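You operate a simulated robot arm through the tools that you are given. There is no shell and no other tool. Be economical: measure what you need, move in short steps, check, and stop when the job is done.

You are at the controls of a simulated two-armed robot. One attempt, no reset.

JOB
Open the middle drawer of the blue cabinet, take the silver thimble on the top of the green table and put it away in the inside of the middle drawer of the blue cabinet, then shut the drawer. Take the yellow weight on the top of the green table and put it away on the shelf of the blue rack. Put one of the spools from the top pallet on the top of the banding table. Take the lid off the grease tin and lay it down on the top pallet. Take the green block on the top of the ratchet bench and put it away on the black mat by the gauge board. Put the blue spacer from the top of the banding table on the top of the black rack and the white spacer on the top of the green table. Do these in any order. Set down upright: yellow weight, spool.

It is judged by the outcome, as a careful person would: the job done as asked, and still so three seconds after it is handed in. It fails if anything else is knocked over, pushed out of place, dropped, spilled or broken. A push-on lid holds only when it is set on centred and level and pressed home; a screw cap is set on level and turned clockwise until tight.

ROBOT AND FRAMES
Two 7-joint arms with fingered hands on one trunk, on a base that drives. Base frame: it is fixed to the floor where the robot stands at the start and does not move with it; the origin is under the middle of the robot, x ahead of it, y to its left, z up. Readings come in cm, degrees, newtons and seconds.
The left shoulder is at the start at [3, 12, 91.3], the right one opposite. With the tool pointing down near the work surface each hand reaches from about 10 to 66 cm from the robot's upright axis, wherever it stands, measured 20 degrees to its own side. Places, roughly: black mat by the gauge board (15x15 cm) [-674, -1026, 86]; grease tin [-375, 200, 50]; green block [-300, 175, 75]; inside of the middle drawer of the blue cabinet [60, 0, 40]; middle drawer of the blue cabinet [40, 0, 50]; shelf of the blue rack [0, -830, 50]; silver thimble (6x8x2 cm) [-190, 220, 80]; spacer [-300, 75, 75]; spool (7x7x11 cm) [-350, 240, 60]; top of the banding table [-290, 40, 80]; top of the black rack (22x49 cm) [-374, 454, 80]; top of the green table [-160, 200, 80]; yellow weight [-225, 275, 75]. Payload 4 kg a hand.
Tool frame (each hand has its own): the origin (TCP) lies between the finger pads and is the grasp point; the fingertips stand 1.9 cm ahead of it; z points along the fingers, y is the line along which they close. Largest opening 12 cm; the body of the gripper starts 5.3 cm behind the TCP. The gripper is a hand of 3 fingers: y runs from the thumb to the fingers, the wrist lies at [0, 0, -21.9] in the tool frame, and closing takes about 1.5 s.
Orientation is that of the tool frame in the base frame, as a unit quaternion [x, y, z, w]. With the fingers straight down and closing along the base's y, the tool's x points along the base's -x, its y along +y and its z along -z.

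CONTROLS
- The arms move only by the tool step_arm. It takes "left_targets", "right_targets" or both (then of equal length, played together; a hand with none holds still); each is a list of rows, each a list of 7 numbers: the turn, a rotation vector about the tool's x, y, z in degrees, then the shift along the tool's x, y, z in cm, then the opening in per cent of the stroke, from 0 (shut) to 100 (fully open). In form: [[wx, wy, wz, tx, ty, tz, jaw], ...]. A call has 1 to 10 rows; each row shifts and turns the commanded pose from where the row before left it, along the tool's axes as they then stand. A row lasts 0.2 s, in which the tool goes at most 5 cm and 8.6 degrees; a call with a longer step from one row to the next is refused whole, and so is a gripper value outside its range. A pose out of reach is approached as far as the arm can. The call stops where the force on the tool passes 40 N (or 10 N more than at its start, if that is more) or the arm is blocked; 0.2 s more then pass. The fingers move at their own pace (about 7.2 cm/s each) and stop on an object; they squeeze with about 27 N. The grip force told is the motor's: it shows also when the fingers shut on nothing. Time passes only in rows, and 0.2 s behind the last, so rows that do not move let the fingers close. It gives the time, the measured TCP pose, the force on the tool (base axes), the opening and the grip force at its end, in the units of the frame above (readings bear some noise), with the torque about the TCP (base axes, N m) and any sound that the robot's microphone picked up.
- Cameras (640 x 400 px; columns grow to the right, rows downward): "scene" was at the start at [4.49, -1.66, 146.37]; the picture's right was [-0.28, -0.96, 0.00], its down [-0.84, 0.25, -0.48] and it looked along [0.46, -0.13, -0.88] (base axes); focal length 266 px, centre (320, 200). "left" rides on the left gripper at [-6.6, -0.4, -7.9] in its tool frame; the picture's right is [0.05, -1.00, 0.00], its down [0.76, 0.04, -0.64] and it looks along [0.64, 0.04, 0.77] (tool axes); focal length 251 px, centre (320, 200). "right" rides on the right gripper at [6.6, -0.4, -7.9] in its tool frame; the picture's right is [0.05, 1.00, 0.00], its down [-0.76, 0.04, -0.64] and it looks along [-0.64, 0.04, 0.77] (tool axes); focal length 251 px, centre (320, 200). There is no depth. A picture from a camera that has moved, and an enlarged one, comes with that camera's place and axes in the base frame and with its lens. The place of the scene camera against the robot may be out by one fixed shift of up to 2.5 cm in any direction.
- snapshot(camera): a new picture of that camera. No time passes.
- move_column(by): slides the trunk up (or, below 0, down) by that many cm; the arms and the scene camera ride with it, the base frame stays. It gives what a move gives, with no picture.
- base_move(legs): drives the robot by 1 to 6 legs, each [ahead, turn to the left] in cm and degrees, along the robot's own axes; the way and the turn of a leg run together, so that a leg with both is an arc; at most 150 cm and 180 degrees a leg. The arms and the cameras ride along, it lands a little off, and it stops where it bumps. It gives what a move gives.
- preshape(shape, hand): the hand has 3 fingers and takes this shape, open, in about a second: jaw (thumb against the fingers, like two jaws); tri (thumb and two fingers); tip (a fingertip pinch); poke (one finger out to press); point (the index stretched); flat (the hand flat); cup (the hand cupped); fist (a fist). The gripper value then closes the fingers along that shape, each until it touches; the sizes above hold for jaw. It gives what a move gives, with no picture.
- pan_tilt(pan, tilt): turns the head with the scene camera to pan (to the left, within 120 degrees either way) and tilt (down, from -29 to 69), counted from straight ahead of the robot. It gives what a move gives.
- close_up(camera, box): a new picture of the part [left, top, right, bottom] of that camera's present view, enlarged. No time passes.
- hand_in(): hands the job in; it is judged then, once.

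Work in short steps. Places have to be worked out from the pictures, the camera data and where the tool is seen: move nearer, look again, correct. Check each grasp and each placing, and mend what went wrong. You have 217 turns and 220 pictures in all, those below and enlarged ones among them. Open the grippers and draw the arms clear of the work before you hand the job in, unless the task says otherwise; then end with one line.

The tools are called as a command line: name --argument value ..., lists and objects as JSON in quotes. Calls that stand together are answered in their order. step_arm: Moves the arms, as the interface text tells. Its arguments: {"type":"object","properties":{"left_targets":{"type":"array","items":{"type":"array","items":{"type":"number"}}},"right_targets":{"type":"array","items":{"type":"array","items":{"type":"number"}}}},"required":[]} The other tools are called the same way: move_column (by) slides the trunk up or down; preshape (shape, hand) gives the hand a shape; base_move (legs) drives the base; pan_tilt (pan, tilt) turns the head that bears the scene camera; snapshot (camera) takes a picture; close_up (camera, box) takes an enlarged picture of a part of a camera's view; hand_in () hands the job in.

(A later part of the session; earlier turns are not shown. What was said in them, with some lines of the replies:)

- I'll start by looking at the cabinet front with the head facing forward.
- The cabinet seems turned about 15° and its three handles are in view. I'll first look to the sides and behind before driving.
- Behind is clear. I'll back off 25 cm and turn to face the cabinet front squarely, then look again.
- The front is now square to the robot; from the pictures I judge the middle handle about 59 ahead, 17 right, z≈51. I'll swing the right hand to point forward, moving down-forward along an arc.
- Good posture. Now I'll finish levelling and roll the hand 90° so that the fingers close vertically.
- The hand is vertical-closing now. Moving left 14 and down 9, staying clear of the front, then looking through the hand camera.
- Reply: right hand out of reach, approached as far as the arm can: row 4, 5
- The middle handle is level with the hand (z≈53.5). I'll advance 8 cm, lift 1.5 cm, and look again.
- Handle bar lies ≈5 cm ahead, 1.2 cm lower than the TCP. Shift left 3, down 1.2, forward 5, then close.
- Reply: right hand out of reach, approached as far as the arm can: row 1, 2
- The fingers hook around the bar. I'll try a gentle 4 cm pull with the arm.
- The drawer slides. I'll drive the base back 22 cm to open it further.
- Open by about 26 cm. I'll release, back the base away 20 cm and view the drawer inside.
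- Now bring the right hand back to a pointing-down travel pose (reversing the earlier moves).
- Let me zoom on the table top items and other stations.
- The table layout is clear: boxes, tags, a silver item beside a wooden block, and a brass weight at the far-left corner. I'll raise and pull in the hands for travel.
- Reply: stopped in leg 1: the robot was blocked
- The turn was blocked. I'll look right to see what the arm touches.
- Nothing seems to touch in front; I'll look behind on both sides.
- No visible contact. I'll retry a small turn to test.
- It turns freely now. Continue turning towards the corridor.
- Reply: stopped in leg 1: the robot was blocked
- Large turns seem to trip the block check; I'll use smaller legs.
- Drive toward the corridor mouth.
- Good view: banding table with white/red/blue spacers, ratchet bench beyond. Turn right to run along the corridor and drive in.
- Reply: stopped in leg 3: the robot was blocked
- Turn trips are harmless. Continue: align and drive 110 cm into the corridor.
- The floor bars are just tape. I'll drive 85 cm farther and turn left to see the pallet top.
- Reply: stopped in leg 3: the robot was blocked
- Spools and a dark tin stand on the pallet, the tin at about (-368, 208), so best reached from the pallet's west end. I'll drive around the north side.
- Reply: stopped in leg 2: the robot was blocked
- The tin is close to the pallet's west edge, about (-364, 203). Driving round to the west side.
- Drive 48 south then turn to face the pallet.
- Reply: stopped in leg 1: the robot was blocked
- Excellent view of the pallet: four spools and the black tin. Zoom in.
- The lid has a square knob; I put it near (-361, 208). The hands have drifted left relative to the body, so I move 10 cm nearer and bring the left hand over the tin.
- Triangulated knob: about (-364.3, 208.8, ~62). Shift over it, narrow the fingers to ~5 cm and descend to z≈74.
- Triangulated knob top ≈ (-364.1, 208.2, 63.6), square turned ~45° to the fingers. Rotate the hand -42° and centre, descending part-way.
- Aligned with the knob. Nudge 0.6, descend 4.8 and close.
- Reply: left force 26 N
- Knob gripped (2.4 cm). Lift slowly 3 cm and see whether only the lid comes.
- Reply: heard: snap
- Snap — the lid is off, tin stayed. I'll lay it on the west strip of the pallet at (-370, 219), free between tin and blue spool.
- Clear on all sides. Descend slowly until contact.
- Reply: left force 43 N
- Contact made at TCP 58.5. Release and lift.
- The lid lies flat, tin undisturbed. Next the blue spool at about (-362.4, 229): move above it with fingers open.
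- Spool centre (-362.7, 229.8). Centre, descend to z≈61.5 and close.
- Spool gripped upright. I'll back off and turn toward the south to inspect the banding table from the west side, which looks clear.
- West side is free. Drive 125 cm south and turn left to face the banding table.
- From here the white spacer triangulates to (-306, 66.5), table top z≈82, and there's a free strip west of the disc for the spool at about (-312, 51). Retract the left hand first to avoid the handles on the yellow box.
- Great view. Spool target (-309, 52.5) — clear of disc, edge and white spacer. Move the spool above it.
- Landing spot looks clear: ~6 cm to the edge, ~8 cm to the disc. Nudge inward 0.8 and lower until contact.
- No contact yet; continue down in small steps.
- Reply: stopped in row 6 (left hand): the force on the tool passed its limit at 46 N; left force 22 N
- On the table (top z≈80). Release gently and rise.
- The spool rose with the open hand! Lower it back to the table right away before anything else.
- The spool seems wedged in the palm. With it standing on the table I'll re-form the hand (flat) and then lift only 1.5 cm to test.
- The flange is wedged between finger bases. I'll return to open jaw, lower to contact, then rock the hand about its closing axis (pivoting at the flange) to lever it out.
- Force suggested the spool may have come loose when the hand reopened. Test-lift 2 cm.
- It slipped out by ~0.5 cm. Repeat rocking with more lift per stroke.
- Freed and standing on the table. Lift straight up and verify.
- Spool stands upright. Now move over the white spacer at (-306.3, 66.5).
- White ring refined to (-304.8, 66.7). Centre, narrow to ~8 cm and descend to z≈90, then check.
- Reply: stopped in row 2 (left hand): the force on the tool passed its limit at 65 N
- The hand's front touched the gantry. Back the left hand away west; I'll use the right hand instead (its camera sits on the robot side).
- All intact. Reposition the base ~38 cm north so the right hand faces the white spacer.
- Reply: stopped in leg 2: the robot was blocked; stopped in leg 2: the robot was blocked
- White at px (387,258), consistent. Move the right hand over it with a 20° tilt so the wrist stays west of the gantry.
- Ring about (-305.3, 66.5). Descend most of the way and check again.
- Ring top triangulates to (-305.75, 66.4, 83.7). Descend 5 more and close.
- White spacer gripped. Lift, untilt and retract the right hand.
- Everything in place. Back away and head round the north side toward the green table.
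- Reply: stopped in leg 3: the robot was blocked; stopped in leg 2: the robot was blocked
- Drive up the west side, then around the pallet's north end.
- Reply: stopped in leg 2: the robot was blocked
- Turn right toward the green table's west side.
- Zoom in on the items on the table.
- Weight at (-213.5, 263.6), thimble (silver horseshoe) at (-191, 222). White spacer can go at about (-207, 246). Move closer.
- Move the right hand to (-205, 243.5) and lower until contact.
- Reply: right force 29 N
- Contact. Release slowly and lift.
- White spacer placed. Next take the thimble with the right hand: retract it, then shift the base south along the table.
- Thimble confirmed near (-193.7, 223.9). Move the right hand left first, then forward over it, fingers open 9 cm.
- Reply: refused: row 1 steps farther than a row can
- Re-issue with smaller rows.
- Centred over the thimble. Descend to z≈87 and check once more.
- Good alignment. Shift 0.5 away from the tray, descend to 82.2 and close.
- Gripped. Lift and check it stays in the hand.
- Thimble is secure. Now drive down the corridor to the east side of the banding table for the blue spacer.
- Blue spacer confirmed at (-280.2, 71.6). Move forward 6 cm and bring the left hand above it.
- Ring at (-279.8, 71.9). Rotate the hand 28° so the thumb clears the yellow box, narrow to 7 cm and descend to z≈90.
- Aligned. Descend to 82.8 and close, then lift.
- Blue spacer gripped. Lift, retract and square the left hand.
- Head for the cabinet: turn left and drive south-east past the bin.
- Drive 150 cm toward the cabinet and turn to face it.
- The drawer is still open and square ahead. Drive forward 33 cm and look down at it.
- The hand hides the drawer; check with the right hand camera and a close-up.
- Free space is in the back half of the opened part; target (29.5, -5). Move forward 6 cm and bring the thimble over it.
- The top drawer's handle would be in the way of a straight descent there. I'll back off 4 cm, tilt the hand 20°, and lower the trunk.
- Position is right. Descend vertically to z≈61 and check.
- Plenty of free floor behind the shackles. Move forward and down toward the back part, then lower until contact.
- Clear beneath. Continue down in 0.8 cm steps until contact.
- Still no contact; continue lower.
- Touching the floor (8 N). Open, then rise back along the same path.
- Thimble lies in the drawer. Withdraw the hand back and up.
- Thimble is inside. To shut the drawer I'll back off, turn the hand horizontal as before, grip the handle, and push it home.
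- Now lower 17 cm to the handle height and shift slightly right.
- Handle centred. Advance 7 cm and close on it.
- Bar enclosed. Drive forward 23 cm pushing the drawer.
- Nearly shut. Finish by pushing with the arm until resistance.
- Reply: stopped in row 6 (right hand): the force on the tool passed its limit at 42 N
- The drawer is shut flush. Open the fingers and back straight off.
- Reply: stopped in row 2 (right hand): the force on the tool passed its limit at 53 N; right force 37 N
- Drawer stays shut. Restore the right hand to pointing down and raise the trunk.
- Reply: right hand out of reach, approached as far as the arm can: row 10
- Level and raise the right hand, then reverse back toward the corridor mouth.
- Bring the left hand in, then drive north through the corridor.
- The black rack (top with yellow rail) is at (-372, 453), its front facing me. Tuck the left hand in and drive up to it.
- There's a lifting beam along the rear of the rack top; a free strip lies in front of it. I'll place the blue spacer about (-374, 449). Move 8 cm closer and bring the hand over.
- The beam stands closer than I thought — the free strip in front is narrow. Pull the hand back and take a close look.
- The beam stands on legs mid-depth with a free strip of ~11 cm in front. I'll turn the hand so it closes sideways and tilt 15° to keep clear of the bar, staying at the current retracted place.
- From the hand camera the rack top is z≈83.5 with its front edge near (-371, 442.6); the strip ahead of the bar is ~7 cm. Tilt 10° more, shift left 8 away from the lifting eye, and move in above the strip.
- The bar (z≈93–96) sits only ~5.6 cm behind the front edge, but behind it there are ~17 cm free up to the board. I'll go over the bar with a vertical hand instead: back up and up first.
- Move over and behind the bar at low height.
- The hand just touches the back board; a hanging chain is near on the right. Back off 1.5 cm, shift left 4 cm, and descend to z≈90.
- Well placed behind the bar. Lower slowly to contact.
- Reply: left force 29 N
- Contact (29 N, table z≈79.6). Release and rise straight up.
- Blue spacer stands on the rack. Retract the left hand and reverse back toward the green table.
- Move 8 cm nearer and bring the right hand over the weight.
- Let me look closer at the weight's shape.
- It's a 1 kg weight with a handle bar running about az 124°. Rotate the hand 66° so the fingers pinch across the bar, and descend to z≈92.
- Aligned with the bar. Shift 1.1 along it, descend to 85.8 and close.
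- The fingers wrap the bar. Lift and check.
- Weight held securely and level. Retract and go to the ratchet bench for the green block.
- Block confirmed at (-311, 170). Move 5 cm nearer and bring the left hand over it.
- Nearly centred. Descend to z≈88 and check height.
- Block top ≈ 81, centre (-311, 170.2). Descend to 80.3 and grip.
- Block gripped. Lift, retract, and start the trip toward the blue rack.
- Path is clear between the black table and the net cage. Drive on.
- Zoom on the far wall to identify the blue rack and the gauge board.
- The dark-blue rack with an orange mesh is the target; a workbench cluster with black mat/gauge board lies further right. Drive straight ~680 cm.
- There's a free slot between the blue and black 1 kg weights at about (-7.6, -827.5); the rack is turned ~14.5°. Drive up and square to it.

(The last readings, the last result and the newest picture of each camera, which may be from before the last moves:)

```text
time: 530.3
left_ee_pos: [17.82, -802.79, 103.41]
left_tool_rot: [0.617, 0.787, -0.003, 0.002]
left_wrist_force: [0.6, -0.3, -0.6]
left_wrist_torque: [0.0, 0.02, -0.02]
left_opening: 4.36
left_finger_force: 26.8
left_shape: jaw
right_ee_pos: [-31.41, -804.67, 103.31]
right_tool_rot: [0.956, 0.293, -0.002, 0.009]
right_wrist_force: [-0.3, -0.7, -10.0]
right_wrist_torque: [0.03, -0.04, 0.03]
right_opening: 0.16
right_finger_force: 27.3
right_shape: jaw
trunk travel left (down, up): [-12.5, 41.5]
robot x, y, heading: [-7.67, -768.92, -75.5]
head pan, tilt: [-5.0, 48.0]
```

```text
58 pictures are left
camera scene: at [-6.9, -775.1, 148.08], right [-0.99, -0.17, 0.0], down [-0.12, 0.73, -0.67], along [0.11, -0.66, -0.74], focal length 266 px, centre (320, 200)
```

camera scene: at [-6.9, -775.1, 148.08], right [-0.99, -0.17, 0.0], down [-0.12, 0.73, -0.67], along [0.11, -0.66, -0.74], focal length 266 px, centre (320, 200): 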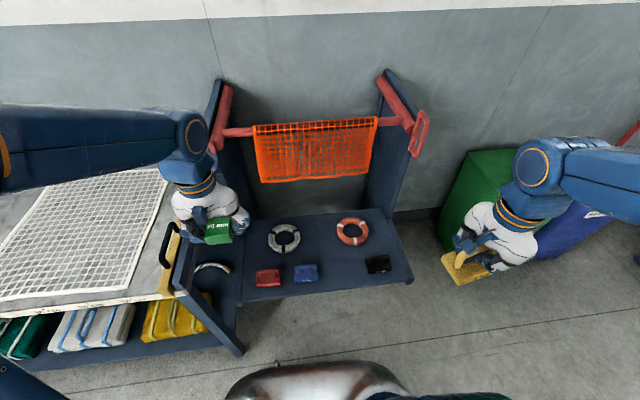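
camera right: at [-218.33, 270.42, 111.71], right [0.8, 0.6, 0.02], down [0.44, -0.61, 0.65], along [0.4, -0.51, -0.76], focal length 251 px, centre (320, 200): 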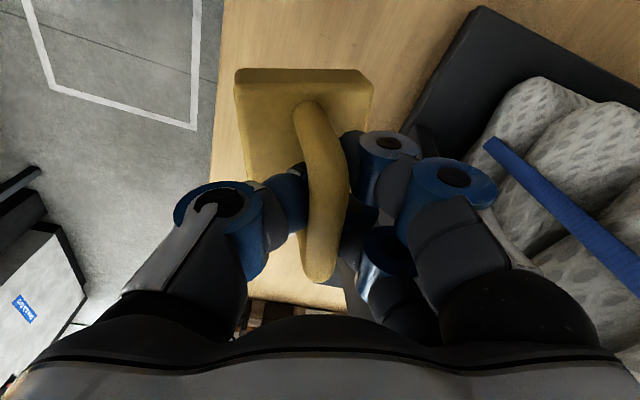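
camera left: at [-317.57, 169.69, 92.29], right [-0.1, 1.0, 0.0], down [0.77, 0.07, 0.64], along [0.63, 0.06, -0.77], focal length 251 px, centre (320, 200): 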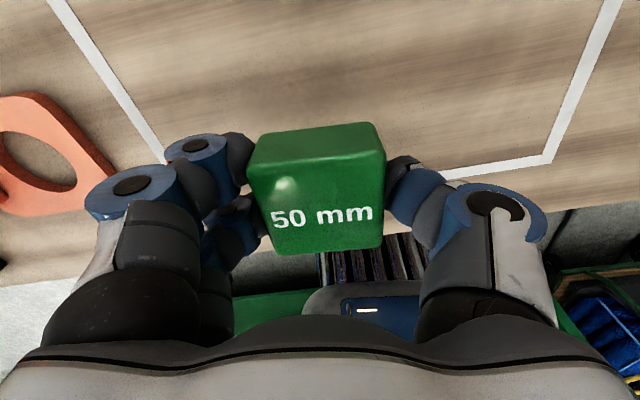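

Slot refined to (-7.3, -826.3); the mesh hangs ~15 cm behind it. Bring the weight in front of the slot, align it with the row, and lower.

step_arm --right_targets '[[0, 0, 0, 2.4, 4.0, 0, 0], [0, 0, 0, 2.4, 4.0, 0, 0], [0, 0, 0, 2.4, 4.0, 0, 0], [0, 0, 0, 2.4, 4.0, 0, 0], [0, 0, 0, 2.3, 4.1, 0, 0], [0, 0, 6.5, 0, 0, 4, 0], [0, 0, 6.5, 0, 0, 4, 0], [0, 0, 6.5, 0, 0, 4.5, 0], [0, 0, 0, 0, 0, 4.5, 0], [0, 0, 0, 0, 0, 4.5, 0]]'

step_arm --right_targets '[[0, 0, 0, 0, 0, 4.5, 0], [0, 0, 0, 0, 0, 4.5, 0], [0, 0, 0, 0, 0, 4.5, 0], [0, 0, 0, 0, 0, 4, 0]]'

snapshot --camera "scene"

snapshot --camera "right"

```text
time: 532.5
left_ee_pos: [17.93, -802.73, 103.27]
left_tool_rot: [0.617, 0.787, -0.004, 0.001]
left_wrist_force: [-0.1, 0.0, -0.6]
left_wrist_torque: [0.01, -0.03, -0.04]
left_opening: 4.36
left_finger_force: 26.9
left_shape: jaw
right_ee_pos: [-10.19, -815.02, 82.1]
right_tool_rot: [0.992, 0.127, 0.0, 0.01]
right_wrist_force: [1.1, -2.0, -10.5]
right_wrist_torque: [0.01, -0.03, 0.02]
right_opening: 0.14
right_finger_force: 27.1
right_shape: jaw
trunk travel left (down, up): [-12.5, 41.5]
robot x, y, heading: [-7.81, -769.48, -75.8]
head pan, tilt: [-5.0, 48.0]
```

```text
time: 533.5
left_ee_pos: [17.93, -802.8, 103.37]
left_tool_rot: [0.617, 0.787, -0.003, 0.001]
left_wrist_force: [0.1, -0.2, -0.6]
left_wrist_torque: [0.03, 0.01, 0.0]
left_opening: 4.35
left_finger_force: 26.8
left_shape: jaw
right_ee_pos: [-10.17, -815.57, 64.51]
right_tool_rot: [0.992, 0.126, 0.0, 0.011]
right_wrist_force: [0.6, -0.6, -11.0]
right_wrist_torque: [0.04, -0.01, -0.02]
right_opening: 0.14
right_finger_force: 27.1
right_shape: jaw
trunk travel left (down, up): [-12.5, 41.5]
robot x, y, heading: [-7.6, -769.02, -75.5]
head pan, tilt: [-5.0, 48.0]
```

```text
57 pictures are left
camera scene: at [-6.85, -775.16, 148.07], right [-0.99, -0.17, 0.0], down [-0.12, 0.73, -0.67], along [0.11, -0.66, -0.74], focal length 266 px, centre (320, 200)
```

scene: 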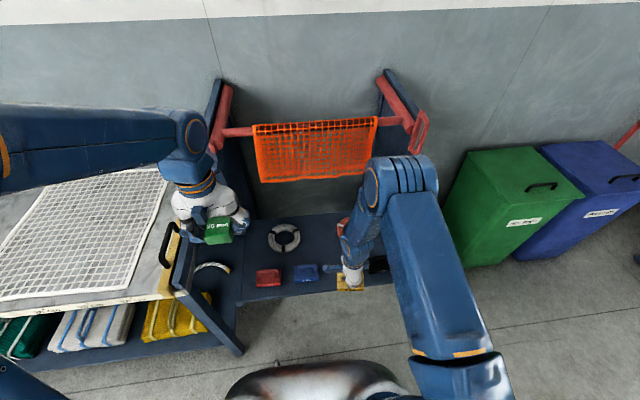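

```text
56 pictures are left
camera right: at [-3.96, -813.29, 72.38], right [0.3, -0.95, 0.02], down [-0.73, -0.22, 0.65], along [-0.61, -0.21, -0.76], focal length 251 px, centre (320, 200)
```

right: 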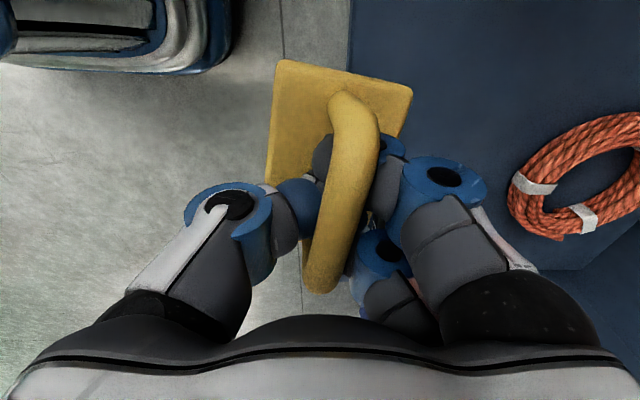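

Slide forward 11 cm over the slot and check neighbours.

step_arm --right_targets '[[0, 0, 0, 0, 3.7, 0, 0], [0, 0, 0, 0, 3.7, 0, 0], [0, 0, 0, 0, 3.6, 0, 0]]'

snapshot --camera "right"

close_up --camera "scene" --box '[230, 190, 430, 310]'

```text
time: 534.3
left_ee_pos: [17.93, -802.78, 103.41]
left_tool_rot: [0.617, 0.787, -0.005, 0.001]
left_wrist_force: [0.4, -0.1, -1.9]
left_wrist_torque: [-0.02, 0.02, -0.01]
left_opening: 4.37
left_finger_force: 26.7
left_shape: jaw
right_ee_pos: [-7.46, -825.97, 64.49]
right_tool_rot: [0.992, 0.127, -0.001, 0.008]
right_wrist_force: [-0.3, 0.0, -10.5]
right_wrist_torque: [0.07, -0.02, -0.02]
right_opening: 0.13
right_finger_force: 26.9
right_shape: jaw
trunk travel left (down, up): [-12.5, 41.5]
robot x, y, heading: [-7.76, -769.34, -75.3]
head pan, tilt: [-5.0, 48.0]
```

```text
55 pictures are left
camera right: at [-1.19, -823.81, 72.57], right [0.3, -0.95, 0.02], down [-0.73, -0.22, 0.65], along [-0.61, -0.21, -0.76], focal length 251 px, centre (320, 200)
```

right: 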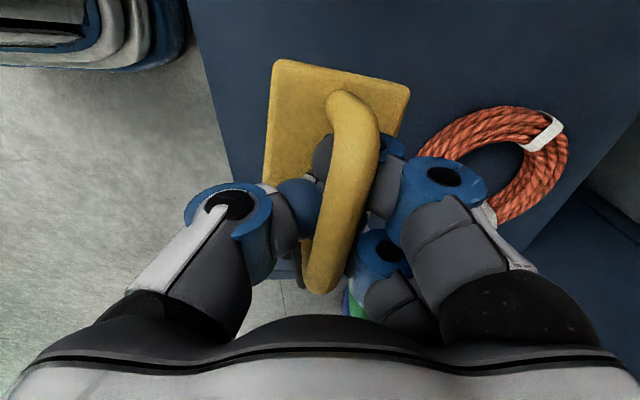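

```text
3.20 times, centred on (330, 250) of scene
camera zoom: at [-6.84, -775.24, 148.06], right [-0.99, -0.17, 0.0], down [-0.12, 0.73, -0.67], along [0.11, -0.66, -0.74], focal length 851 px, centre (288, 40)
```

zoom: 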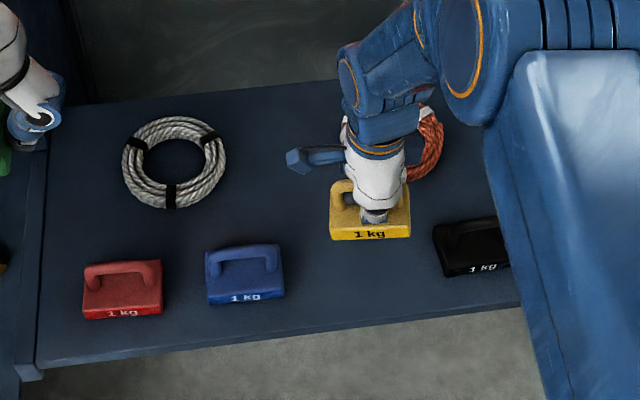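

Perfectly aligned with its neighbours. Lower until contact.

step_arm --right_targets '[[0, 0, 0, 0, 0, 2, 0], [0, 0, 0, 0, 0, 2, 0], [0, 0, 0, 0, 0, 1, 0], [0, 0, 0, 0, 0, 0.7, 0], [0, 0, 0, 0, 0, 0.6, 0], [0, 0, 0, 0, 0, 0.6, 0], [0, 0, 0, 0, 0, 0.6, 0], [0, 0, 0, 0, 0, 0.6, 0], [0, 0, 0, 0, 0, 0.6, 0], [0, 0, 0, 0, 0, 0.6, 0]]'

close_up --camera "scene" --box '[230, 190, 430, 310]'

```text
time: 536.5
left_ee_pos: [17.94, -802.59, 103.52]
left_tool_rot: [0.617, 0.787, -0.006, 0.002]
left_wrist_force: [0.0, 0.6, -0.3]
left_wrist_torque: [0.03, 0.03, 0.02]
left_opening: 4.34
left_finger_force: 27.3
left_shape: jaw
right_ee_pos: [-7.34, -826.69, 55.93]
right_tool_rot: [0.992, 0.127, 0.0, 0.015]
right_wrist_force: [-1.5, -1.4, 26.7]
right_wrist_torque: [0.02, 0.07, 0.07]
right_opening: 0.19
right_finger_force: 26.7
right_shape: jaw
trunk travel left (down, up): [-12.5, 41.5]
robot x, y, heading: [-8.08, -769.43, -75.4]
head pan, tilt: [-5.0, 48.0]
```

```text
3.20 times, centred on (330, 250) of scene
camera zoom: at [-6.87, -774.79, 148.12], right [-0.99, -0.17, 0.0], down [-0.12, 0.73, -0.67], along [0.11, -0.66, -0.74], focal length 851 px, centre (288, 40)
```

zoom: 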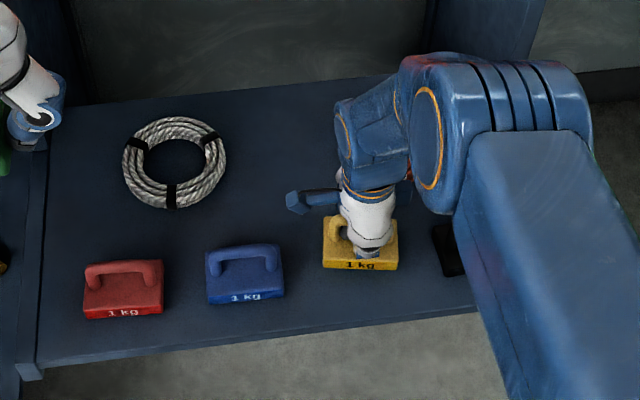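

On the shelf. Ease off pressure, open, then rise.

step_arm --right_targets '[[0, 0, 0, 0, 0, -0.4, 0], [0, 0, 0, 0, 0, 0, 25], [0, 0, 0, 0, 0, 0, 50], [0, 0, 0, 0, 0, 0, 55], [0, 0, 0, 0, 0, 0, 55], [0, 0, 0, 0, 0, -2, 55], [0, 0, 0, 0, 0, -4, 55]]'

close_up --camera "scene" --box '[230, 190, 430, 310]'

snapshot --camera "right"

```text
time: 538.1
left_ee_pos: [17.98, -802.67, 103.4]
left_tool_rot: [0.616, 0.787, -0.004, 0.001]
left_wrist_force: [0.1, 0.5, -0.5]
left_wrist_torque: [-0.01, 0.0, 0.02]
left_opening: 4.36
left_finger_force: 26.8
left_shape: jaw
right_ee_pos: [-7.35, -825.98, 61.93]
right_tool_rot: [0.992, 0.127, -0.001, 0.01]
right_wrist_force: [-0.3, -0.1, 0.6]
right_wrist_torque: [0.02, 0.0, -0.01]
right_opening: 6.54
right_finger_force: 0.0
right_shape: jaw
trunk travel left (down, up): [-12.5, 41.5]
robot x, y, heading: [-7.47, -769.64, -75.5]
head pan, tilt: [-5.0, 48.0]
```

```text
3.20 times, centred on (330, 250) of scene
camera zoom: at [-6.85, -774.98, 148.07], right [-0.99, -0.17, 0.0], down [-0.12, 0.73, -0.67], along [0.11, -0.66, -0.74], focal length 851 px, centre (288, 40)
```

zoom: 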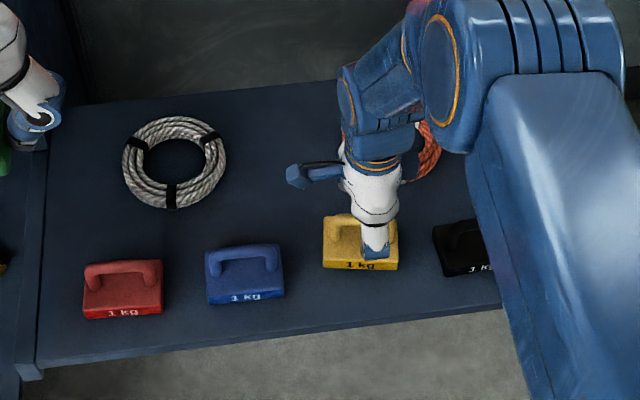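

```text
51 pictures are left
camera right: at [-1.14, -823.78, 69.7], right [0.3, -0.95, 0.02], down [-0.73, -0.22, 0.65], along [-0.61, -0.21, -0.76], focal length 251 px, centre (320, 200)
```

right: 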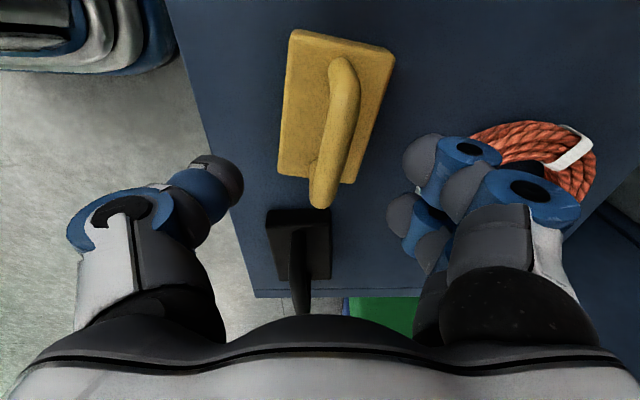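

Weight stands upright on the shelf. Withdraw the right hand and back away.

step_arm --right_targets '[[0, 0, 0, 0, 0, -4.5, 55], [0, 0, 0, 0, 0, -4, 55], [0, 0, 0, 0, -4.5, 0, 70], [0, 0, 0, 0, -4.5, 0, 70], [0, 0, 0, 0, -4.5, -1, 70], [0, 0, 0, 0, 0, -4.8, 70], [0, 0, 0, 0, 0, -4.8, 70], [0, 0, 0, 0, 0, -4.8, 70], [0, 0, 0, 0, 0, -4.8, 70], [0, 0, 0, 0, 0, -4.8, 70]]'

snapshot --camera "scene"

base_move --legs '[[-48, 0], [0, -32]]'

base_move --legs '[[0, -32]]'

base_move --legs '[[0, -25]]'

pan_tilt --pan 0 --tilt 20

snapshot --camera "scene"

```text
time: 540.3
left_ee_pos: [18.0, -802.7, 103.4]
left_tool_rot: [0.617, 0.787, -0.004, 0.001]
left_wrist_force: [-0.8, 0.9, -0.6]
left_wrist_torque: [0.01, 0.03, -0.04]
left_opening: 4.34
left_finger_force: 26.9
left_shape: jaw
right_ee_pos: [-10.87, -812.36, 95.33]
right_tool_rot: [0.992, 0.127, 0.0, 0.01]
right_wrist_force: [0.1, 0.0, -0.4]
right_wrist_torque: [0.01, -0.01, 0.0]
right_opening: 8.37
right_finger_force: 0.1
right_shape: jaw
trunk travel left (down, up): [-12.5, 41.5]
robot x, y, heading: [-7.86, -769.46, -75.5]
head pan, tilt: [-5.0, 48.0]
```

```text
50 pictures are left
camera scene: at [-6.89, -774.96, 148.08], right [-0.99, -0.17, 0.0], down [-0.12, 0.73, -0.67], along [0.11, -0.66, -0.74], focal length 266 px, centre (320, 200)
```

scene: 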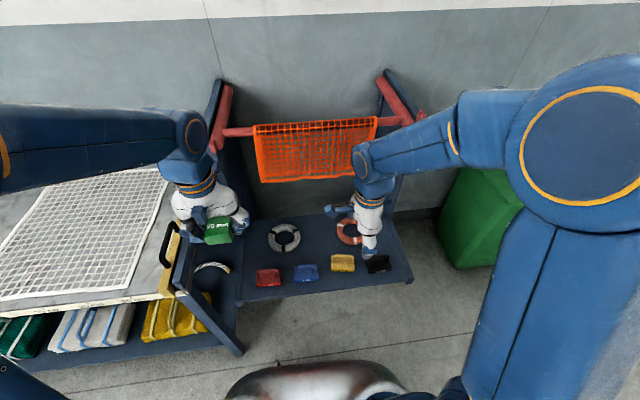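

```text
time: 544.7
left_ee_pos: [-15.5, -764.46, 103.32]
left_tool_rot: [0.807, 0.591, -0.005, 0.0]
left_wrist_force: [-0.7, -1.1, -0.6]
left_wrist_torque: [0.03, 0.01, -0.01]
left_opening: 4.36
left_finger_force: 26.9
left_shape: jaw
right_ee_pos: [-44.92, -757.81, 95.18]
right_tool_rot: [0.989, -0.147, -0.004, 0.01]
right_wrist_force: [0.4, 0.1, -0.5]
right_wrist_torque: [0.01, 0.0, 0.0]
right_opening: 8.31
right_finger_force: 0.1
right_shape: jaw
trunk travel left (down, up): [-12.5, 41.5]
robot x, y, heading: [-16.45, -723.25, -107.4]
head pan, tilt: [-5.0, 48.0]
```

```text
time: 546.7
left_ee_pos: [-37.45, -759.03, 103.42]
left_tool_rot: [0.938, 0.345, -0.004, -0.002]
left_wrist_force: [0.1, -0.6, -0.8]
left_wrist_torque: [-0.01, -0.01, -0.02]
left_opening: 4.36
left_finger_force: 27.0
left_shape: jaw
right_ee_pos: [-58.97, -737.63, 95.23]
right_tool_rot: [0.911, -0.413, -0.006, 0.008]
right_wrist_force: [0.7, 0.2, 0.0]
right_wrist_torque: [0.01, 0.01, 0.0]
right_opening: 8.37
right_finger_force: 0.0
right_shape: jaw
trunk travel left (down, up): [-12.5, 41.5]
robot x, y, heading: [-14.59, -726.84, -139.3]
head pan, tilt: [-5.0, 48.0]
```

```text
time: 548.3
left_ee_pos: [-48.94, -746.27, 103.51]
left_tool_rot: [0.991, 0.135, -0.004, -0.002]
left_wrist_force: [0.4, -0.1, -0.6]
left_wrist_torque: [0.01, 0.0, -0.02]
left_opening: 4.34
left_finger_force: 27.0
left_shape: jaw
right_ee_pos: [-59.54, -717.92, 95.32]
right_tool_rot: [0.801, -0.599, -0.008, 0.007]
right_wrist_force: [-0.7, 0.0, 0.3]
right_wrist_torque: [0.01, 0.02, -0.04]
right_opening: 8.38
right_finger_force: 0.1
right_shape: jaw
trunk travel left (down, up): [-12.5, 41.5]
robot x, y, heading: [-13.72, -729.06, -164.0]
head pan, tilt: [-5.0, 48.0]
```

```text
time: 549.3
left_ee_pos: [-49.0, -746.33, 103.38]
left_tool_rot: [0.991, 0.135, -0.003, -0.001]
left_wrist_force: [-0.1, -1.0, -1.3]
left_wrist_torque: [0.0, 0.0, -0.02]
left_opening: 4.37
left_finger_force: 26.8
left_shape: jaw
right_ee_pos: [-59.78, -717.94, 95.16]
right_tool_rot: [0.802, -0.598, -0.006, 0.007]
right_wrist_force: [0.5, 0.3, 0.4]
right_wrist_torque: [-0.05, 0.03, 0.0]
right_opening: 8.35
right_finger_force: 0.1
right_shape: jaw
trunk travel left (down, up): [-12.5, 41.5]
robot x, y, heading: [-13.91, -729.13, -164.0]
head pan, tilt: [0.0, 20.0]
```

```text
49 pictures are left
camera scene: at [-20.63, -730.86, 152.35], right [-0.28, 0.96, 0.0], down [0.33, 0.1, -0.94], along [-0.9, -0.26, -0.34], focal length 266 px, centre (320, 200)
```

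scene: 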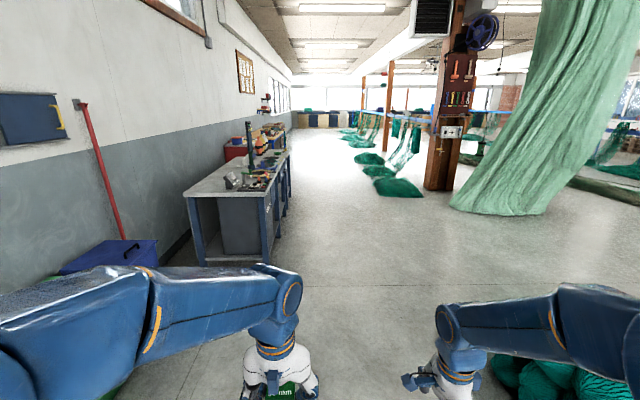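

Clear lane along the benches. Drive 450 cm and look at the bench with the gauge board.

base_move --legs '[[150, 0], [150, 0], [150, 0]]'

pan_tilt --pan 20 --tilt 20

snapshot --camera "scene"

```text
time: 570.9
left_ee_pos: [-484.3, -869.88, 103.43]
left_tool_rot: [0.991, 0.134, -0.003, -0.002]
left_wrist_force: [-0.3, -0.3, 0.5]
left_wrist_torque: [0.04, -0.01, -0.02]
left_opening: 4.35
left_finger_force: 26.9
left_shape: jaw
right_ee_pos: [-494.87, -841.31, 95.1]
right_tool_rot: [0.799, -0.601, -0.007, 0.007]
right_wrist_force: [0.0, 0.4, 0.3]
right_wrist_torque: [0.0, -0.02, 0.0]
right_opening: 8.36
right_finger_force: 0.0
right_shape: jaw
trunk travel left (down, up): [-12.5, 41.5]
robot x, y, heading: [-448.63, -852.57, -164.1]
head pan, tilt: [0.0, 20.0]
```

```text
time: 571.7
left_ee_pos: [-484.34, -869.9, 103.47]
left_tool_rot: [0.991, 0.133, -0.004, -0.002]
left_wrist_force: [-0.3, 0.4, -0.2]
left_wrist_torque: [0.02, 0.01, 0.01]
left_opening: 4.33
left_finger_force: 26.6
left_shape: jaw
right_ee_pos: [-494.75, -841.39, 95.23]
right_tool_rot: [0.799, -0.601, -0.007, 0.007]
right_wrist_force: [-1.2, 0.2, -0.4]
right_wrist_torque: [0.03, 0.03, -0.04]
right_opening: 8.37
right_finger_force: 0.1
right_shape: jaw
trunk travel left (down, up): [-12.5, 41.5]
robot x, y, heading: [-449.08, -852.82, -164.1]
head pan, tilt: [20.0, 20.0]
```

```text
48 pictures are left
camera scene: at [-454.42, -857.53, 152.36], right [-0.58, 0.81, 0.0], down [0.28, 0.2, -0.94], along [-0.76, -0.55, -0.34], focal length 266 px, centre (320, 200)
```

scene: 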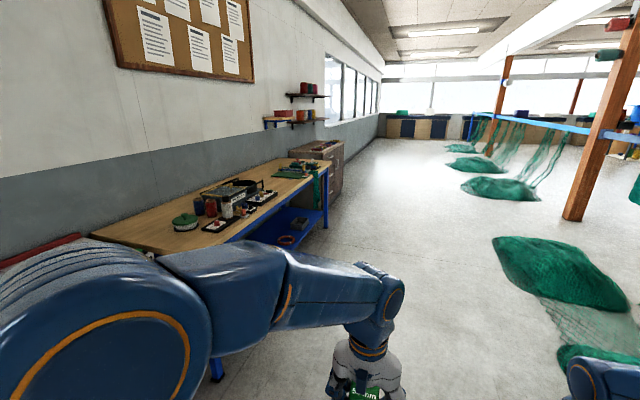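

close_up --camera "scene" --box '[140, 130, 360, 270]'

```text
2.86 times, centred on (250, 200) of scene
camera zoom: at [-454.42, -857.53, 152.36], right [-0.58, 0.81, 0.0], down [0.28, 0.2, -0.94], along [-0.76, -0.55, -0.34], focal length 760 px, centre (520, 200)
```

zoom: 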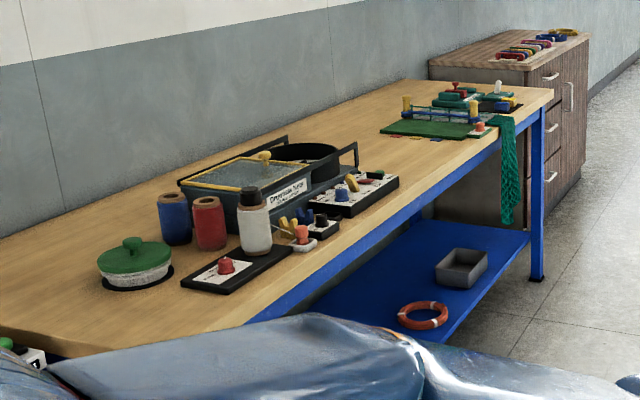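

The bench's right end should hold the mat. Drive closer and face it.

base_move --legs '[[0, 8], [115, 0], [115, 0], [0, 24]]'

base_move --legs '[[0, 32]]'

base_move --legs '[[0, 29]]'

pan_tilt --pan 0 --tilt 38

snapshot --camera "scene"

```text
time: 584.9
left_ee_pos: [-681.4, -978.24, 103.42]
left_tool_rot: [0.917, 0.4, -0.004, -0.001]
left_wrist_force: [0.0, -0.6, 0.6]
left_wrist_torque: [0.02, -0.01, 0.03]
left_opening: 4.35
left_finger_force: 26.7
left_shape: jaw
right_ee_pos: [-705.27, -959.63, 95.3]
right_tool_rot: [0.933, -0.36, -0.006, 0.008]
right_wrist_force: [1.7, -1.1, 0.7]
right_wrist_torque: [0.02, 0.01, 0.01]
right_opening: 8.36
right_finger_force: 0.1
right_shape: jaw
trunk travel left (down, up): [-12.5, 41.5]
robot x, y, heading: [-663.11, -943.09, -132.3]
head pan, tilt: [20.0, 20.0]
```

```text
time: 586.9
left_ee_pos: [-660.33, -983.22, 103.39]
left_tool_rot: [0.773, 0.635, -0.004, 0.0]
left_wrist_force: [0.6, 0.3, -1.2]
left_wrist_torque: [0.01, 0.0, -0.04]
left_opening: 4.34
left_finger_force: 27.2
left_shape: jaw
right_ee_pos: [-690.38, -979.93, 95.15]
right_tool_rot: [0.996, -0.09, -0.003, 0.01]
right_wrist_force: [-0.2, 0.5, -0.1]
right_wrist_torque: [0.04, 0.01, -0.05]
right_opening: 8.34
right_finger_force: 0.0
right_shape: jaw
trunk travel left (down, up): [-12.5, 41.5]
robot x, y, heading: [-666.18, -942.35, -99.9]
head pan, tilt: [20.0, 20.0]
```

```text
time: 588.7
left_ee_pos: [-641.41, -975.51, 103.45]
left_tool_rot: [0.59, 0.807, -0.004, 0.001]
left_wrist_force: [0.9, -0.3, -1.5]
left_wrist_torque: [0.03, -0.01, -0.04]
left_opening: 4.33
left_finger_force: 27.0
left_shape: jaw
right_ee_pos: [-669.37, -987.14, 95.08]
right_tool_rot: [0.987, 0.161, 0.0, 0.01]
right_wrist_force: [0.3, -0.3, -0.4]
right_wrist_torque: [0.0, 0.02, 0.01]
right_opening: 8.35
right_finger_force: 0.2
right_shape: jaw
trunk travel left (down, up): [-12.5, 41.5]
robot x, y, heading: [-668.98, -943.86, -72.3]
head pan, tilt: [20.0, 20.0]
```

```text
time: 589.5
left_ee_pos: [-641.65, -975.43, 103.42]
left_tool_rot: [0.59, 0.807, -0.004, 0.002]
left_wrist_force: [-0.6, 0.0, 0.2]
left_wrist_torque: [0.04, -0.01, -0.03]
left_opening: 4.33
left_finger_force: 26.4
left_shape: jaw
right_ee_pos: [-669.6, -987.04, 95.17]
right_tool_rot: [0.987, 0.161, 0.0, 0.01]
right_wrist_force: [0.0, 0.5, -0.2]
right_wrist_torque: [0.03, -0.05, 0.0]
right_opening: 8.37
right_finger_force: 0.0
right_shape: jaw
trunk travel left (down, up): [-12.5, 41.5]
robot x, y, heading: [-668.67, -943.79, -71.9]
head pan, tilt: [0.0, 38.0]
```

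```text
46 pictures are left
camera scene: at [-667.0, -950.08, 149.53], right [-0.95, -0.31, 0.0], down [-0.19, 0.59, -0.79], along [0.25, -0.75, -0.62], focal length 266 px, centre (320, 200)
```

scene: 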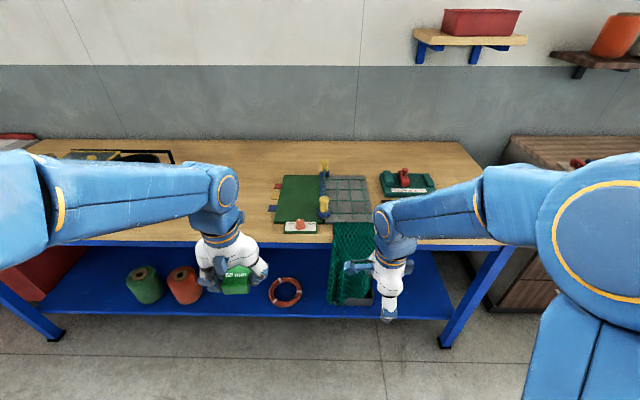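

The mat should be right behind the right hand. Move that hand aside and look.

step_arm --right_targets '[[0, 0, 0, -4.5, 0, -2, 100], [0, 0, 0, -4.5, 0, -2, 100], [0, 0, 0, -4.5, -1, 0, 100], [0, 0, 0, -4.5, -1, 0, 100], [0, 0, 0, -4.5, -1, 0, 100]]'

close_up --camera "scene" --box '[240, 130, 540, 290]'

```text
time: 590.7
left_ee_pos: [-641.47, -975.48, 103.47]
left_tool_rot: [0.59, 0.807, -0.003, 0.002]
left_wrist_force: [0.1, 0.8, 0.0]
left_wrist_torque: [0.01, -0.02, 0.03]
left_opening: 4.35
left_finger_force: 26.8
left_shape: jaw
right_ee_pos: [-691.8, -991.21, 99.16]
right_tool_rot: [0.987, 0.161, 0.0, 0.01]
right_wrist_force: [-0.9, -0.6, -1.0]
right_wrist_torque: [-0.02, -0.02, 0.01]
right_opening: 12.01
right_finger_force: 0.1
right_shape: jaw
trunk travel left (down, up): [-12.5, 41.5]
robot x, y, heading: [-669.35, -943.73, -72.2]
head pan, tilt: [0.0, 38.0]
```

```text
2.13 times, centred on (390, 210) of scene
camera zoom: at [-666.98, -950.01, 149.52], right [-0.95, -0.31, 0.0], down [-0.19, 0.59, -0.79], along [0.25, -0.75, -0.62], focal length 567 px, centre (171, 179)
```

zoom: 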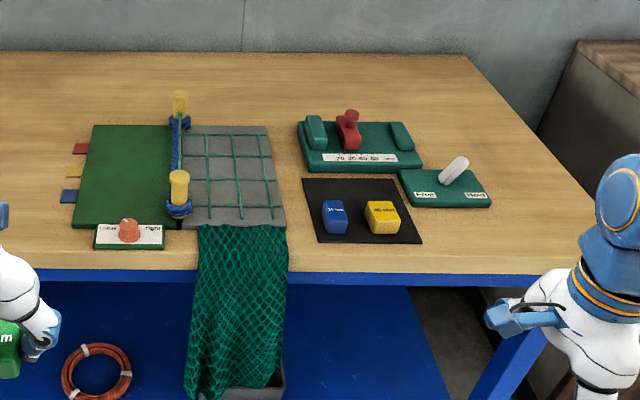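

The black mat holds a blue and a yellow block at its front; its rear half is free. Target for the green block ≈ (-673, -1031). Reposition the base so the left hand reaches it.

base_move --legs '[[0, -28], [0, -24]]'

base_move --legs '[[44, 0], [0, 28]]'

base_move --legs '[[0, 25]]'

pan_tilt --pan 5 --tilt 48

snapshot --camera "scene"

```text
time: 593.5
left_ee_pos: [-670.98, -985.74, 103.44]
left_tool_rot: [0.848, 0.53, -0.003, 0.001]
left_wrist_force: [-0.8, -0.2, -1.1]
left_wrist_torque: [-0.01, -0.03, -0.01]
left_opening: 4.32
left_finger_force: 27.2
left_shape: jaw
right_ee_pos: [-718.13, -962.3, 98.99]
right_tool_rot: [0.976, -0.218, -0.001, 0.009]
right_wrist_force: [0.0, 0.1, 0.0]
right_wrist_torque: [0.0, -0.03, 0.01]
right_opening: 11.98
right_finger_force: 0.1
right_shape: jaw
trunk travel left (down, up): [-12.5, 41.5]
robot x, y, heading: [-664.71, -945.68, -116.7]
head pan, tilt: [0.0, 38.0]
stopped in leg 2: the robot was blocked; the commanded pose is now the measured one
```

```text
time: 597.5
left_ee_pos: [-670.81, -1023.31, 103.45]
left_tool_rot: [0.697, 0.717, -0.004, 0.001]
left_wrist_force: [-0.1, 0.4, -1.1]
left_wrist_torque: [-0.02, -0.03, 0.01]
left_opening: 4.34
left_finger_force: 27.6
left_shape: jaw
right_ee_pos: [-723.67, -1024.54, 99.23]
right_tool_rot: [1.0, 0.022, -0.001, 0.011]
right_wrist_force: [-0.5, -0.3, -0.1]
right_wrist_torque: [-0.02, 0.0, -0.02]
right_opening: 11.99
right_finger_force: 0.0
right_shape: jaw
trunk travel left (down, up): [-12.5, 41.5]
robot x, y, heading: [-687.86, -984.65, -88.9]
head pan, tilt: [0.0, 38.0]
```

```text
time: 599.2
left_ee_pos: [-656.52, -1012.36, 103.33]
left_tool_rot: [0.526, 0.85, -0.004, 0.001]
left_wrist_force: [0.4, -0.3, -1.1]
left_wrist_torque: [-0.01, -0.02, 0.0]
left_opening: 4.33
left_finger_force: 27.2
left_shape: jaw
right_ee_pos: [-703.76, -1035.64, 99.28]
right_tool_rot: [0.972, 0.235, 0.001, 0.01]
right_wrist_force: [-0.6, 0.7, -0.2]
right_wrist_torque: [-0.03, 0.01, 0.02]
right_opening: 12.03
right_finger_force: 0.1
right_shape: jaw
trunk travel left (down, up): [-12.5, 41.5]
robot x, y, heading: [-690.21, -985.71, -64.4]
head pan, tilt: [0.0, 38.0]
```

```text
time: 599.9
left_ee_pos: [-656.49, -1012.41, 103.47]
left_tool_rot: [0.527, 0.85, -0.003, 0.001]
left_wrist_force: [-0.2, -0.6, -0.7]
left_wrist_torque: [0.02, -0.04, -0.01]
left_opening: 4.35
left_finger_force: 27.3
left_shape: jaw
right_ee_pos: [-703.86, -1035.71, 99.15]
right_tool_rot: [0.972, 0.235, 0.003, 0.011]
right_wrist_force: [-1.3, 0.3, -0.5]
right_wrist_torque: [-0.01, 0.0, 0.0]
right_opening: 12.02
right_finger_force: 0.0
right_shape: jaw
trunk travel left (down, up): [-12.5, 41.5]
robot x, y, heading: [-690.51, -986.19, -64.7]
head pan, tilt: [5.0, 48.0]
```

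```text
44 pictures are left
camera scene: at [-686.89, -990.64, 148.08], right [-0.86, -0.51, 0.0], down [-0.38, 0.64, -0.67], along [0.34, -0.58, -0.74], focal length 266 px, centre (320, 200)
```

scene: 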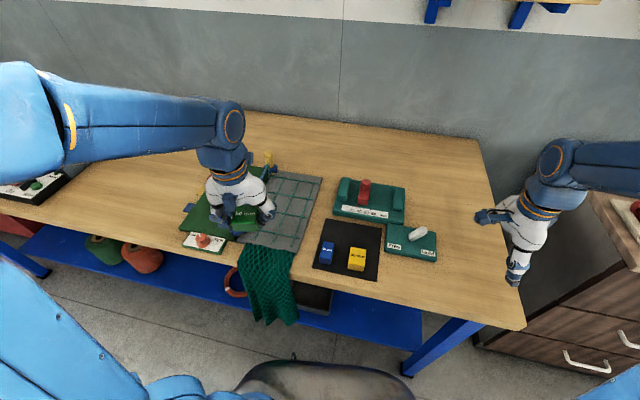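

Target rear centre of mat ≈ (-672.8, -1031.6). Move the left hand over it.

step_arm --left_targets '[[0, 0, 0, -1.66, -3.85, 0, 0], [0, 0, 0, -1.66, -3.85, 0, 0], [0, 0, 0, -1.66, -3.85, 0, 0], [0, 0, 0, -1.66, -3.85, 0, 0], [0, 0, 0, -1.66, -3.85, 0, 0], [0, 0, 0, -1.66, -3.85, 0, 0]]'

snapshot --camera "left"

snapshot --camera "scene"

```text
time: 601.3
left_ee_pos: [-672.72, -1031.71, 103.56]
left_tool_rot: [0.527, 0.85, -0.004, 0.001]
left_wrist_force: [-0.1, -0.4, -2.3]
left_wrist_torque: [-0.01, 0.0, 0.0]
left_opening: 4.36
left_finger_force: 27.0
left_shape: jaw
right_ee_pos: [-703.83, -1035.68, 99.22]
right_tool_rot: [0.972, 0.235, 0.003, 0.01]
right_wrist_force: [-0.6, -0.4, -0.3]
right_wrist_torque: [0.05, -0.05, -0.02]
right_opening: 12.0
right_finger_force: 0.0
right_shape: jaw
trunk travel left (down, up): [-12.5, 41.5]
robot x, y, heading: [-690.25, -985.76, -64.9]
head pan, tilt: [5.0, 48.0]
```

```text
43 pictures are left
camera left: at [-670.1, -1037.71, 111.5], right [-0.92, -0.4, 0.0], down [-0.3, 0.71, 0.64], along [-0.26, 0.59, -0.77], focal length 251 px, centre (320, 200)
```

left: 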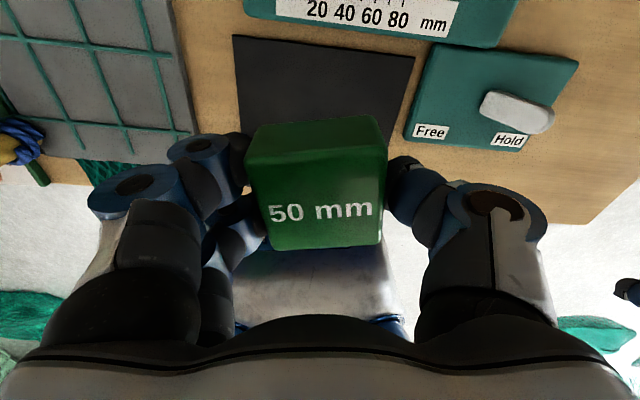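

```text
42 pictures are left
camera scene: at [-686.87, -990.73, 148.07], right [-0.86, -0.51, 0.0], down [-0.38, 0.64, -0.67], along [0.34, -0.58, -0.74], focal length 266 px, centre (320, 200)
```

scene: 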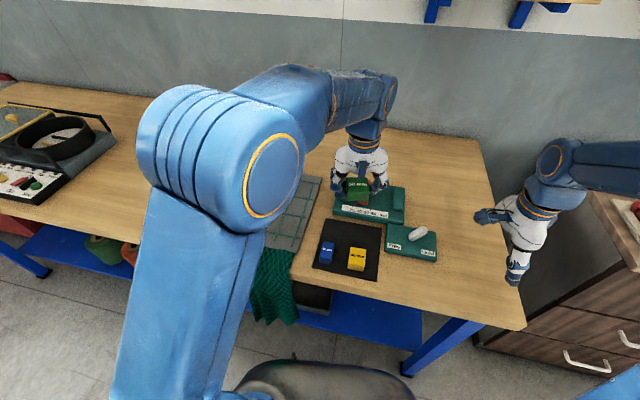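

Mat rear edge is at y≈-1034.5, z≈87. Shift 1.1 cm frontward and lower toward contact.

step_arm --left_targets '[[0, 0, 0, 1.0, 0.5, 3, 0], [0, 0, 0, 0, 0, 3.5, 0], [0, 0, 0, 0, 0, 3, 0], [0, 0, 0, 0, 0, 0.7, 0], [0, 0, 0, 0, 0, 0.7, 0], [0, 0, 0, 0, 0, 0.6, 0], [0, 0, 0, 0, 0, 0.6, 0], [0, 0, 0, 0, 0, 0.6, 0], [0, 0, 0, 0, 0, 0.6, 0]]'

snapshot --camera "left"

```text
time: 603.3
left_ee_pos: [-672.75, -1030.74, 90.23]
left_tool_rot: [0.527, 0.85, -0.004, 0.002]
left_wrist_force: [0.0, 0.7, -0.7]
left_wrist_torque: [-0.01, -0.02, 0.01]
left_opening: 4.33
left_finger_force: 27.3
left_shape: jaw
right_ee_pos: [-703.76, -1035.54, 99.27]
right_tool_rot: [0.972, 0.235, 0.001, 0.01]
right_wrist_force: [0.3, 0.1, -0.1]
right_wrist_torque: [0.0, -0.01, -0.05]
right_opening: 12.02
right_finger_force: 0.1
right_shape: jaw
trunk travel left (down, up): [-12.5, 41.5]
robot x, y, heading: [-690.11, -985.61, -64.7]
head pan, tilt: [5.0, 48.0]
```

```text
41 pictures are left
camera left: at [-670.01, -1036.63, 98.32], right [-0.92, -0.4, 0.01], down [-0.3, 0.71, 0.64], along [-0.26, 0.58, -0.77], focal length 251 px, centre (320, 200)
```

left: 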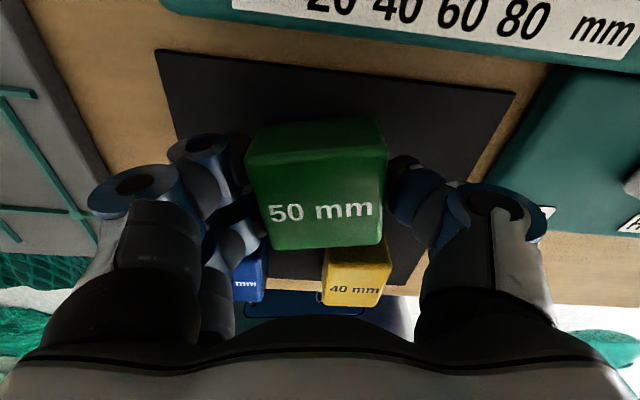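

Well centred over the mat, clear of the other blocks. Continue to contact.

step_arm --left_targets '[[0, 0, 0, 0, 0, 0.5, 0], [0, 0, 0, 0, 0, 0.5, 0], [0, 0, 0, 0, 0, 0.5, 0], [0, 0, 0, 0, 0, 0.5, 0], [0, 0, 0, 0, 0, 0.5, 0], [0, 0, 0, 0, 0, 0.5, 0]]'

```text
time: 604.6
left_ee_pos: [-672.78, -1030.79, 88.36]
left_tool_rot: [0.527, 0.85, -0.01, 0.005]
left_wrist_force: [0.2, 9.5, 22.5]
left_wrist_torque: [0.24, -0.17, -0.1]
left_opening: 4.61
left_finger_force: 26.8
left_shape: jaw
right_ee_pos: [-703.75, -1035.33, 99.48]
right_tool_rot: [0.972, 0.235, 0.002, 0.012]
right_wrist_force: [0.7, -0.2, 0.0]
right_wrist_torque: [0.01, -0.02, 0.0]
right_opening: 12.02
right_finger_force: 0.0
right_shape: jaw
trunk travel left (down, up): [-12.5, 41.5]
robot x, y, heading: [-690.28, -985.67, -64.5]
head pan, tilt: [5.0, 48.0]
stopped in row 6 (left hand): the force on the tool passed its limit at 46 N (the readings are from after the stop); the commanded pose is now the measured one
```

Contact. Ease, release and rise.

step_arm --left_targets '[[0, 0, 0, 0, 0, -0.3, 42], [0, 0, 0, 0, 0, 0, 55], [0, 0, 0, 0, 0, 0, 58], [0, 0, 0, 0, 0, 0, 58], [0, 0, 0, 0, 0, -2, 58], [0, 0, 0, 0, 0, -4, 58], [0, 0, 0, 0, 0, -4, 58], [0, 0, 0, 0, 0, -4, 58]]'

snapshot --camera "left"

```text
time: 606.4
left_ee_pos: [-672.76, -1030.74, 102.51]
left_tool_rot: [0.527, 0.85, -0.008, 0.003]
left_wrist_force: [0.7, 0.1, 0.9]
left_wrist_torque: [0.01, -0.04, -0.04]
left_opening: 6.87
left_finger_force: 0.2
left_shape: jaw
right_ee_pos: [-703.81, -1035.48, 99.3]
right_tool_rot: [0.972, 0.235, 0.001, 0.01]
right_wrist_force: [-1.1, 0.5, 0.1]
right_wrist_torque: [0.0, 0.0, -0.04]
right_opening: 11.97
right_finger_force: 0.2
right_shape: jaw
trunk travel left (down, up): [-12.5, 41.5]
robot x, y, heading: [-690.39, -986.01, -64.7]
head pan, tilt: [5.0, 48.0]
```

```text
40 pictures are left
camera left: at [-669.94, -1036.61, 110.57], right [-0.92, -0.4, 0.01], down [-0.3, 0.71, 0.63], along [-0.26, 0.58, -0.78], focal length 251 px, centre (320, 200)
```

left: 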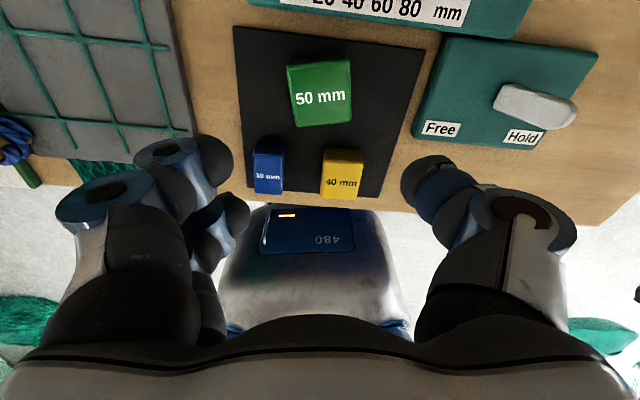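

The green block lies on the mat with the others undisturbed. Draw both hands clear and open, and back the base off.

step_arm --left_targets '[[0, 0, 0, 4, 0, -1, 100], [0, 0, 0, 4, 0, 0, 100], [0, 0, 0, 4, 0, 0, 100], [0, 0, 0, 4, 0, 0, 100]]' --right_targets '[[0, 0, 0, 0, -4, -1, 100], [0, 0, 0, 0, -4, 0, 100], [0, 0, 0, 0, -4, 0, 100], [0, 0, 0, 0, -2, 0, 100]]'

base_move --legs '[[-30, 0]]'

snapshot --camera "scene"

```text
time: 607.4
left_ee_pos: [-679.84, -1016.31, 103.29]
left_tool_rot: [0.526, 0.85, -0.009, 0.003]
left_wrist_force: [1.0, 0.5, -0.6]
left_wrist_torque: [0.01, -0.01, 0.0]
left_opening: 12.01
left_finger_force: 0.1
left_shape: jaw
right_ee_pos: [-710.31, -1023.01, 99.96]
right_tool_rot: [0.972, 0.237, 0.002, 0.01]
right_wrist_force: [0.3, -0.3, 0.6]
right_wrist_torque: [0.03, 0.0, 0.02]
right_opening: 12.0
right_finger_force: 0.0
right_shape: jaw
trunk travel left (down, up): [-12.5, 41.5]
robot x, y, heading: [-689.86, -985.72, -64.4]
head pan, tilt: [5.0, 48.0]
```

```text
time: 609.4
left_ee_pos: [-692.75, -989.09, 103.17]
left_tool_rot: [0.528, 0.849, -0.009, 0.004]
left_wrist_force: [-1.1, 0.1, -0.1]
left_wrist_torque: [0.0, -0.02, -0.02]
left_opening: 12.0
left_finger_force: 0.0
left_shape: jaw
right_ee_pos: [-723.24, -995.72, 100.07]
right_tool_rot: [0.972, 0.235, 0.001, 0.011]
right_wrist_force: [-0.6, -0.2, -0.7]
right_wrist_torque: [0.0, -0.02, -0.02]
right_opening: 11.99
right_finger_force: 0.0
right_shape: jaw
trunk travel left (down, up): [-12.5, 41.5]
robot x, y, heading: [-703.09, -958.66, -64.8]
head pan, tilt: [5.0, 48.0]
```

```text
39 pictures are left
camera scene: at [-699.82, -963.37, 148.08], right [-0.86, -0.51, 0.0], down [-0.38, 0.64, -0.67], along [0.34, -0.58, -0.74], focal length 266 px, centre (320, 200)
```

scene: 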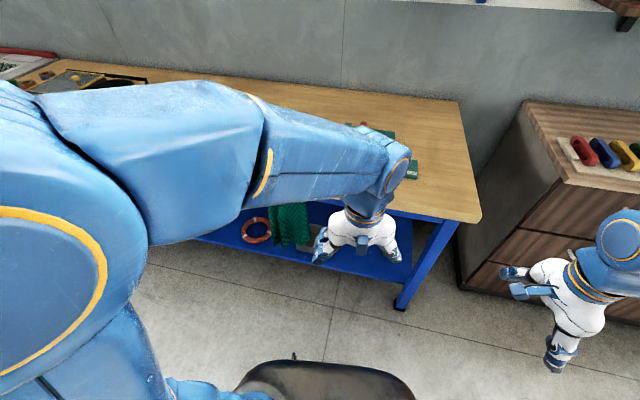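

All tasks are done and the arms are clear; handing in.

hand_in

```text
The job is handed in.
```

I did every part of the job and handed it in; each item was seen in place when I set it down. One scare: the spool stuck in the hand at first, so I worked it loose on the banding table, where it now stands upright.
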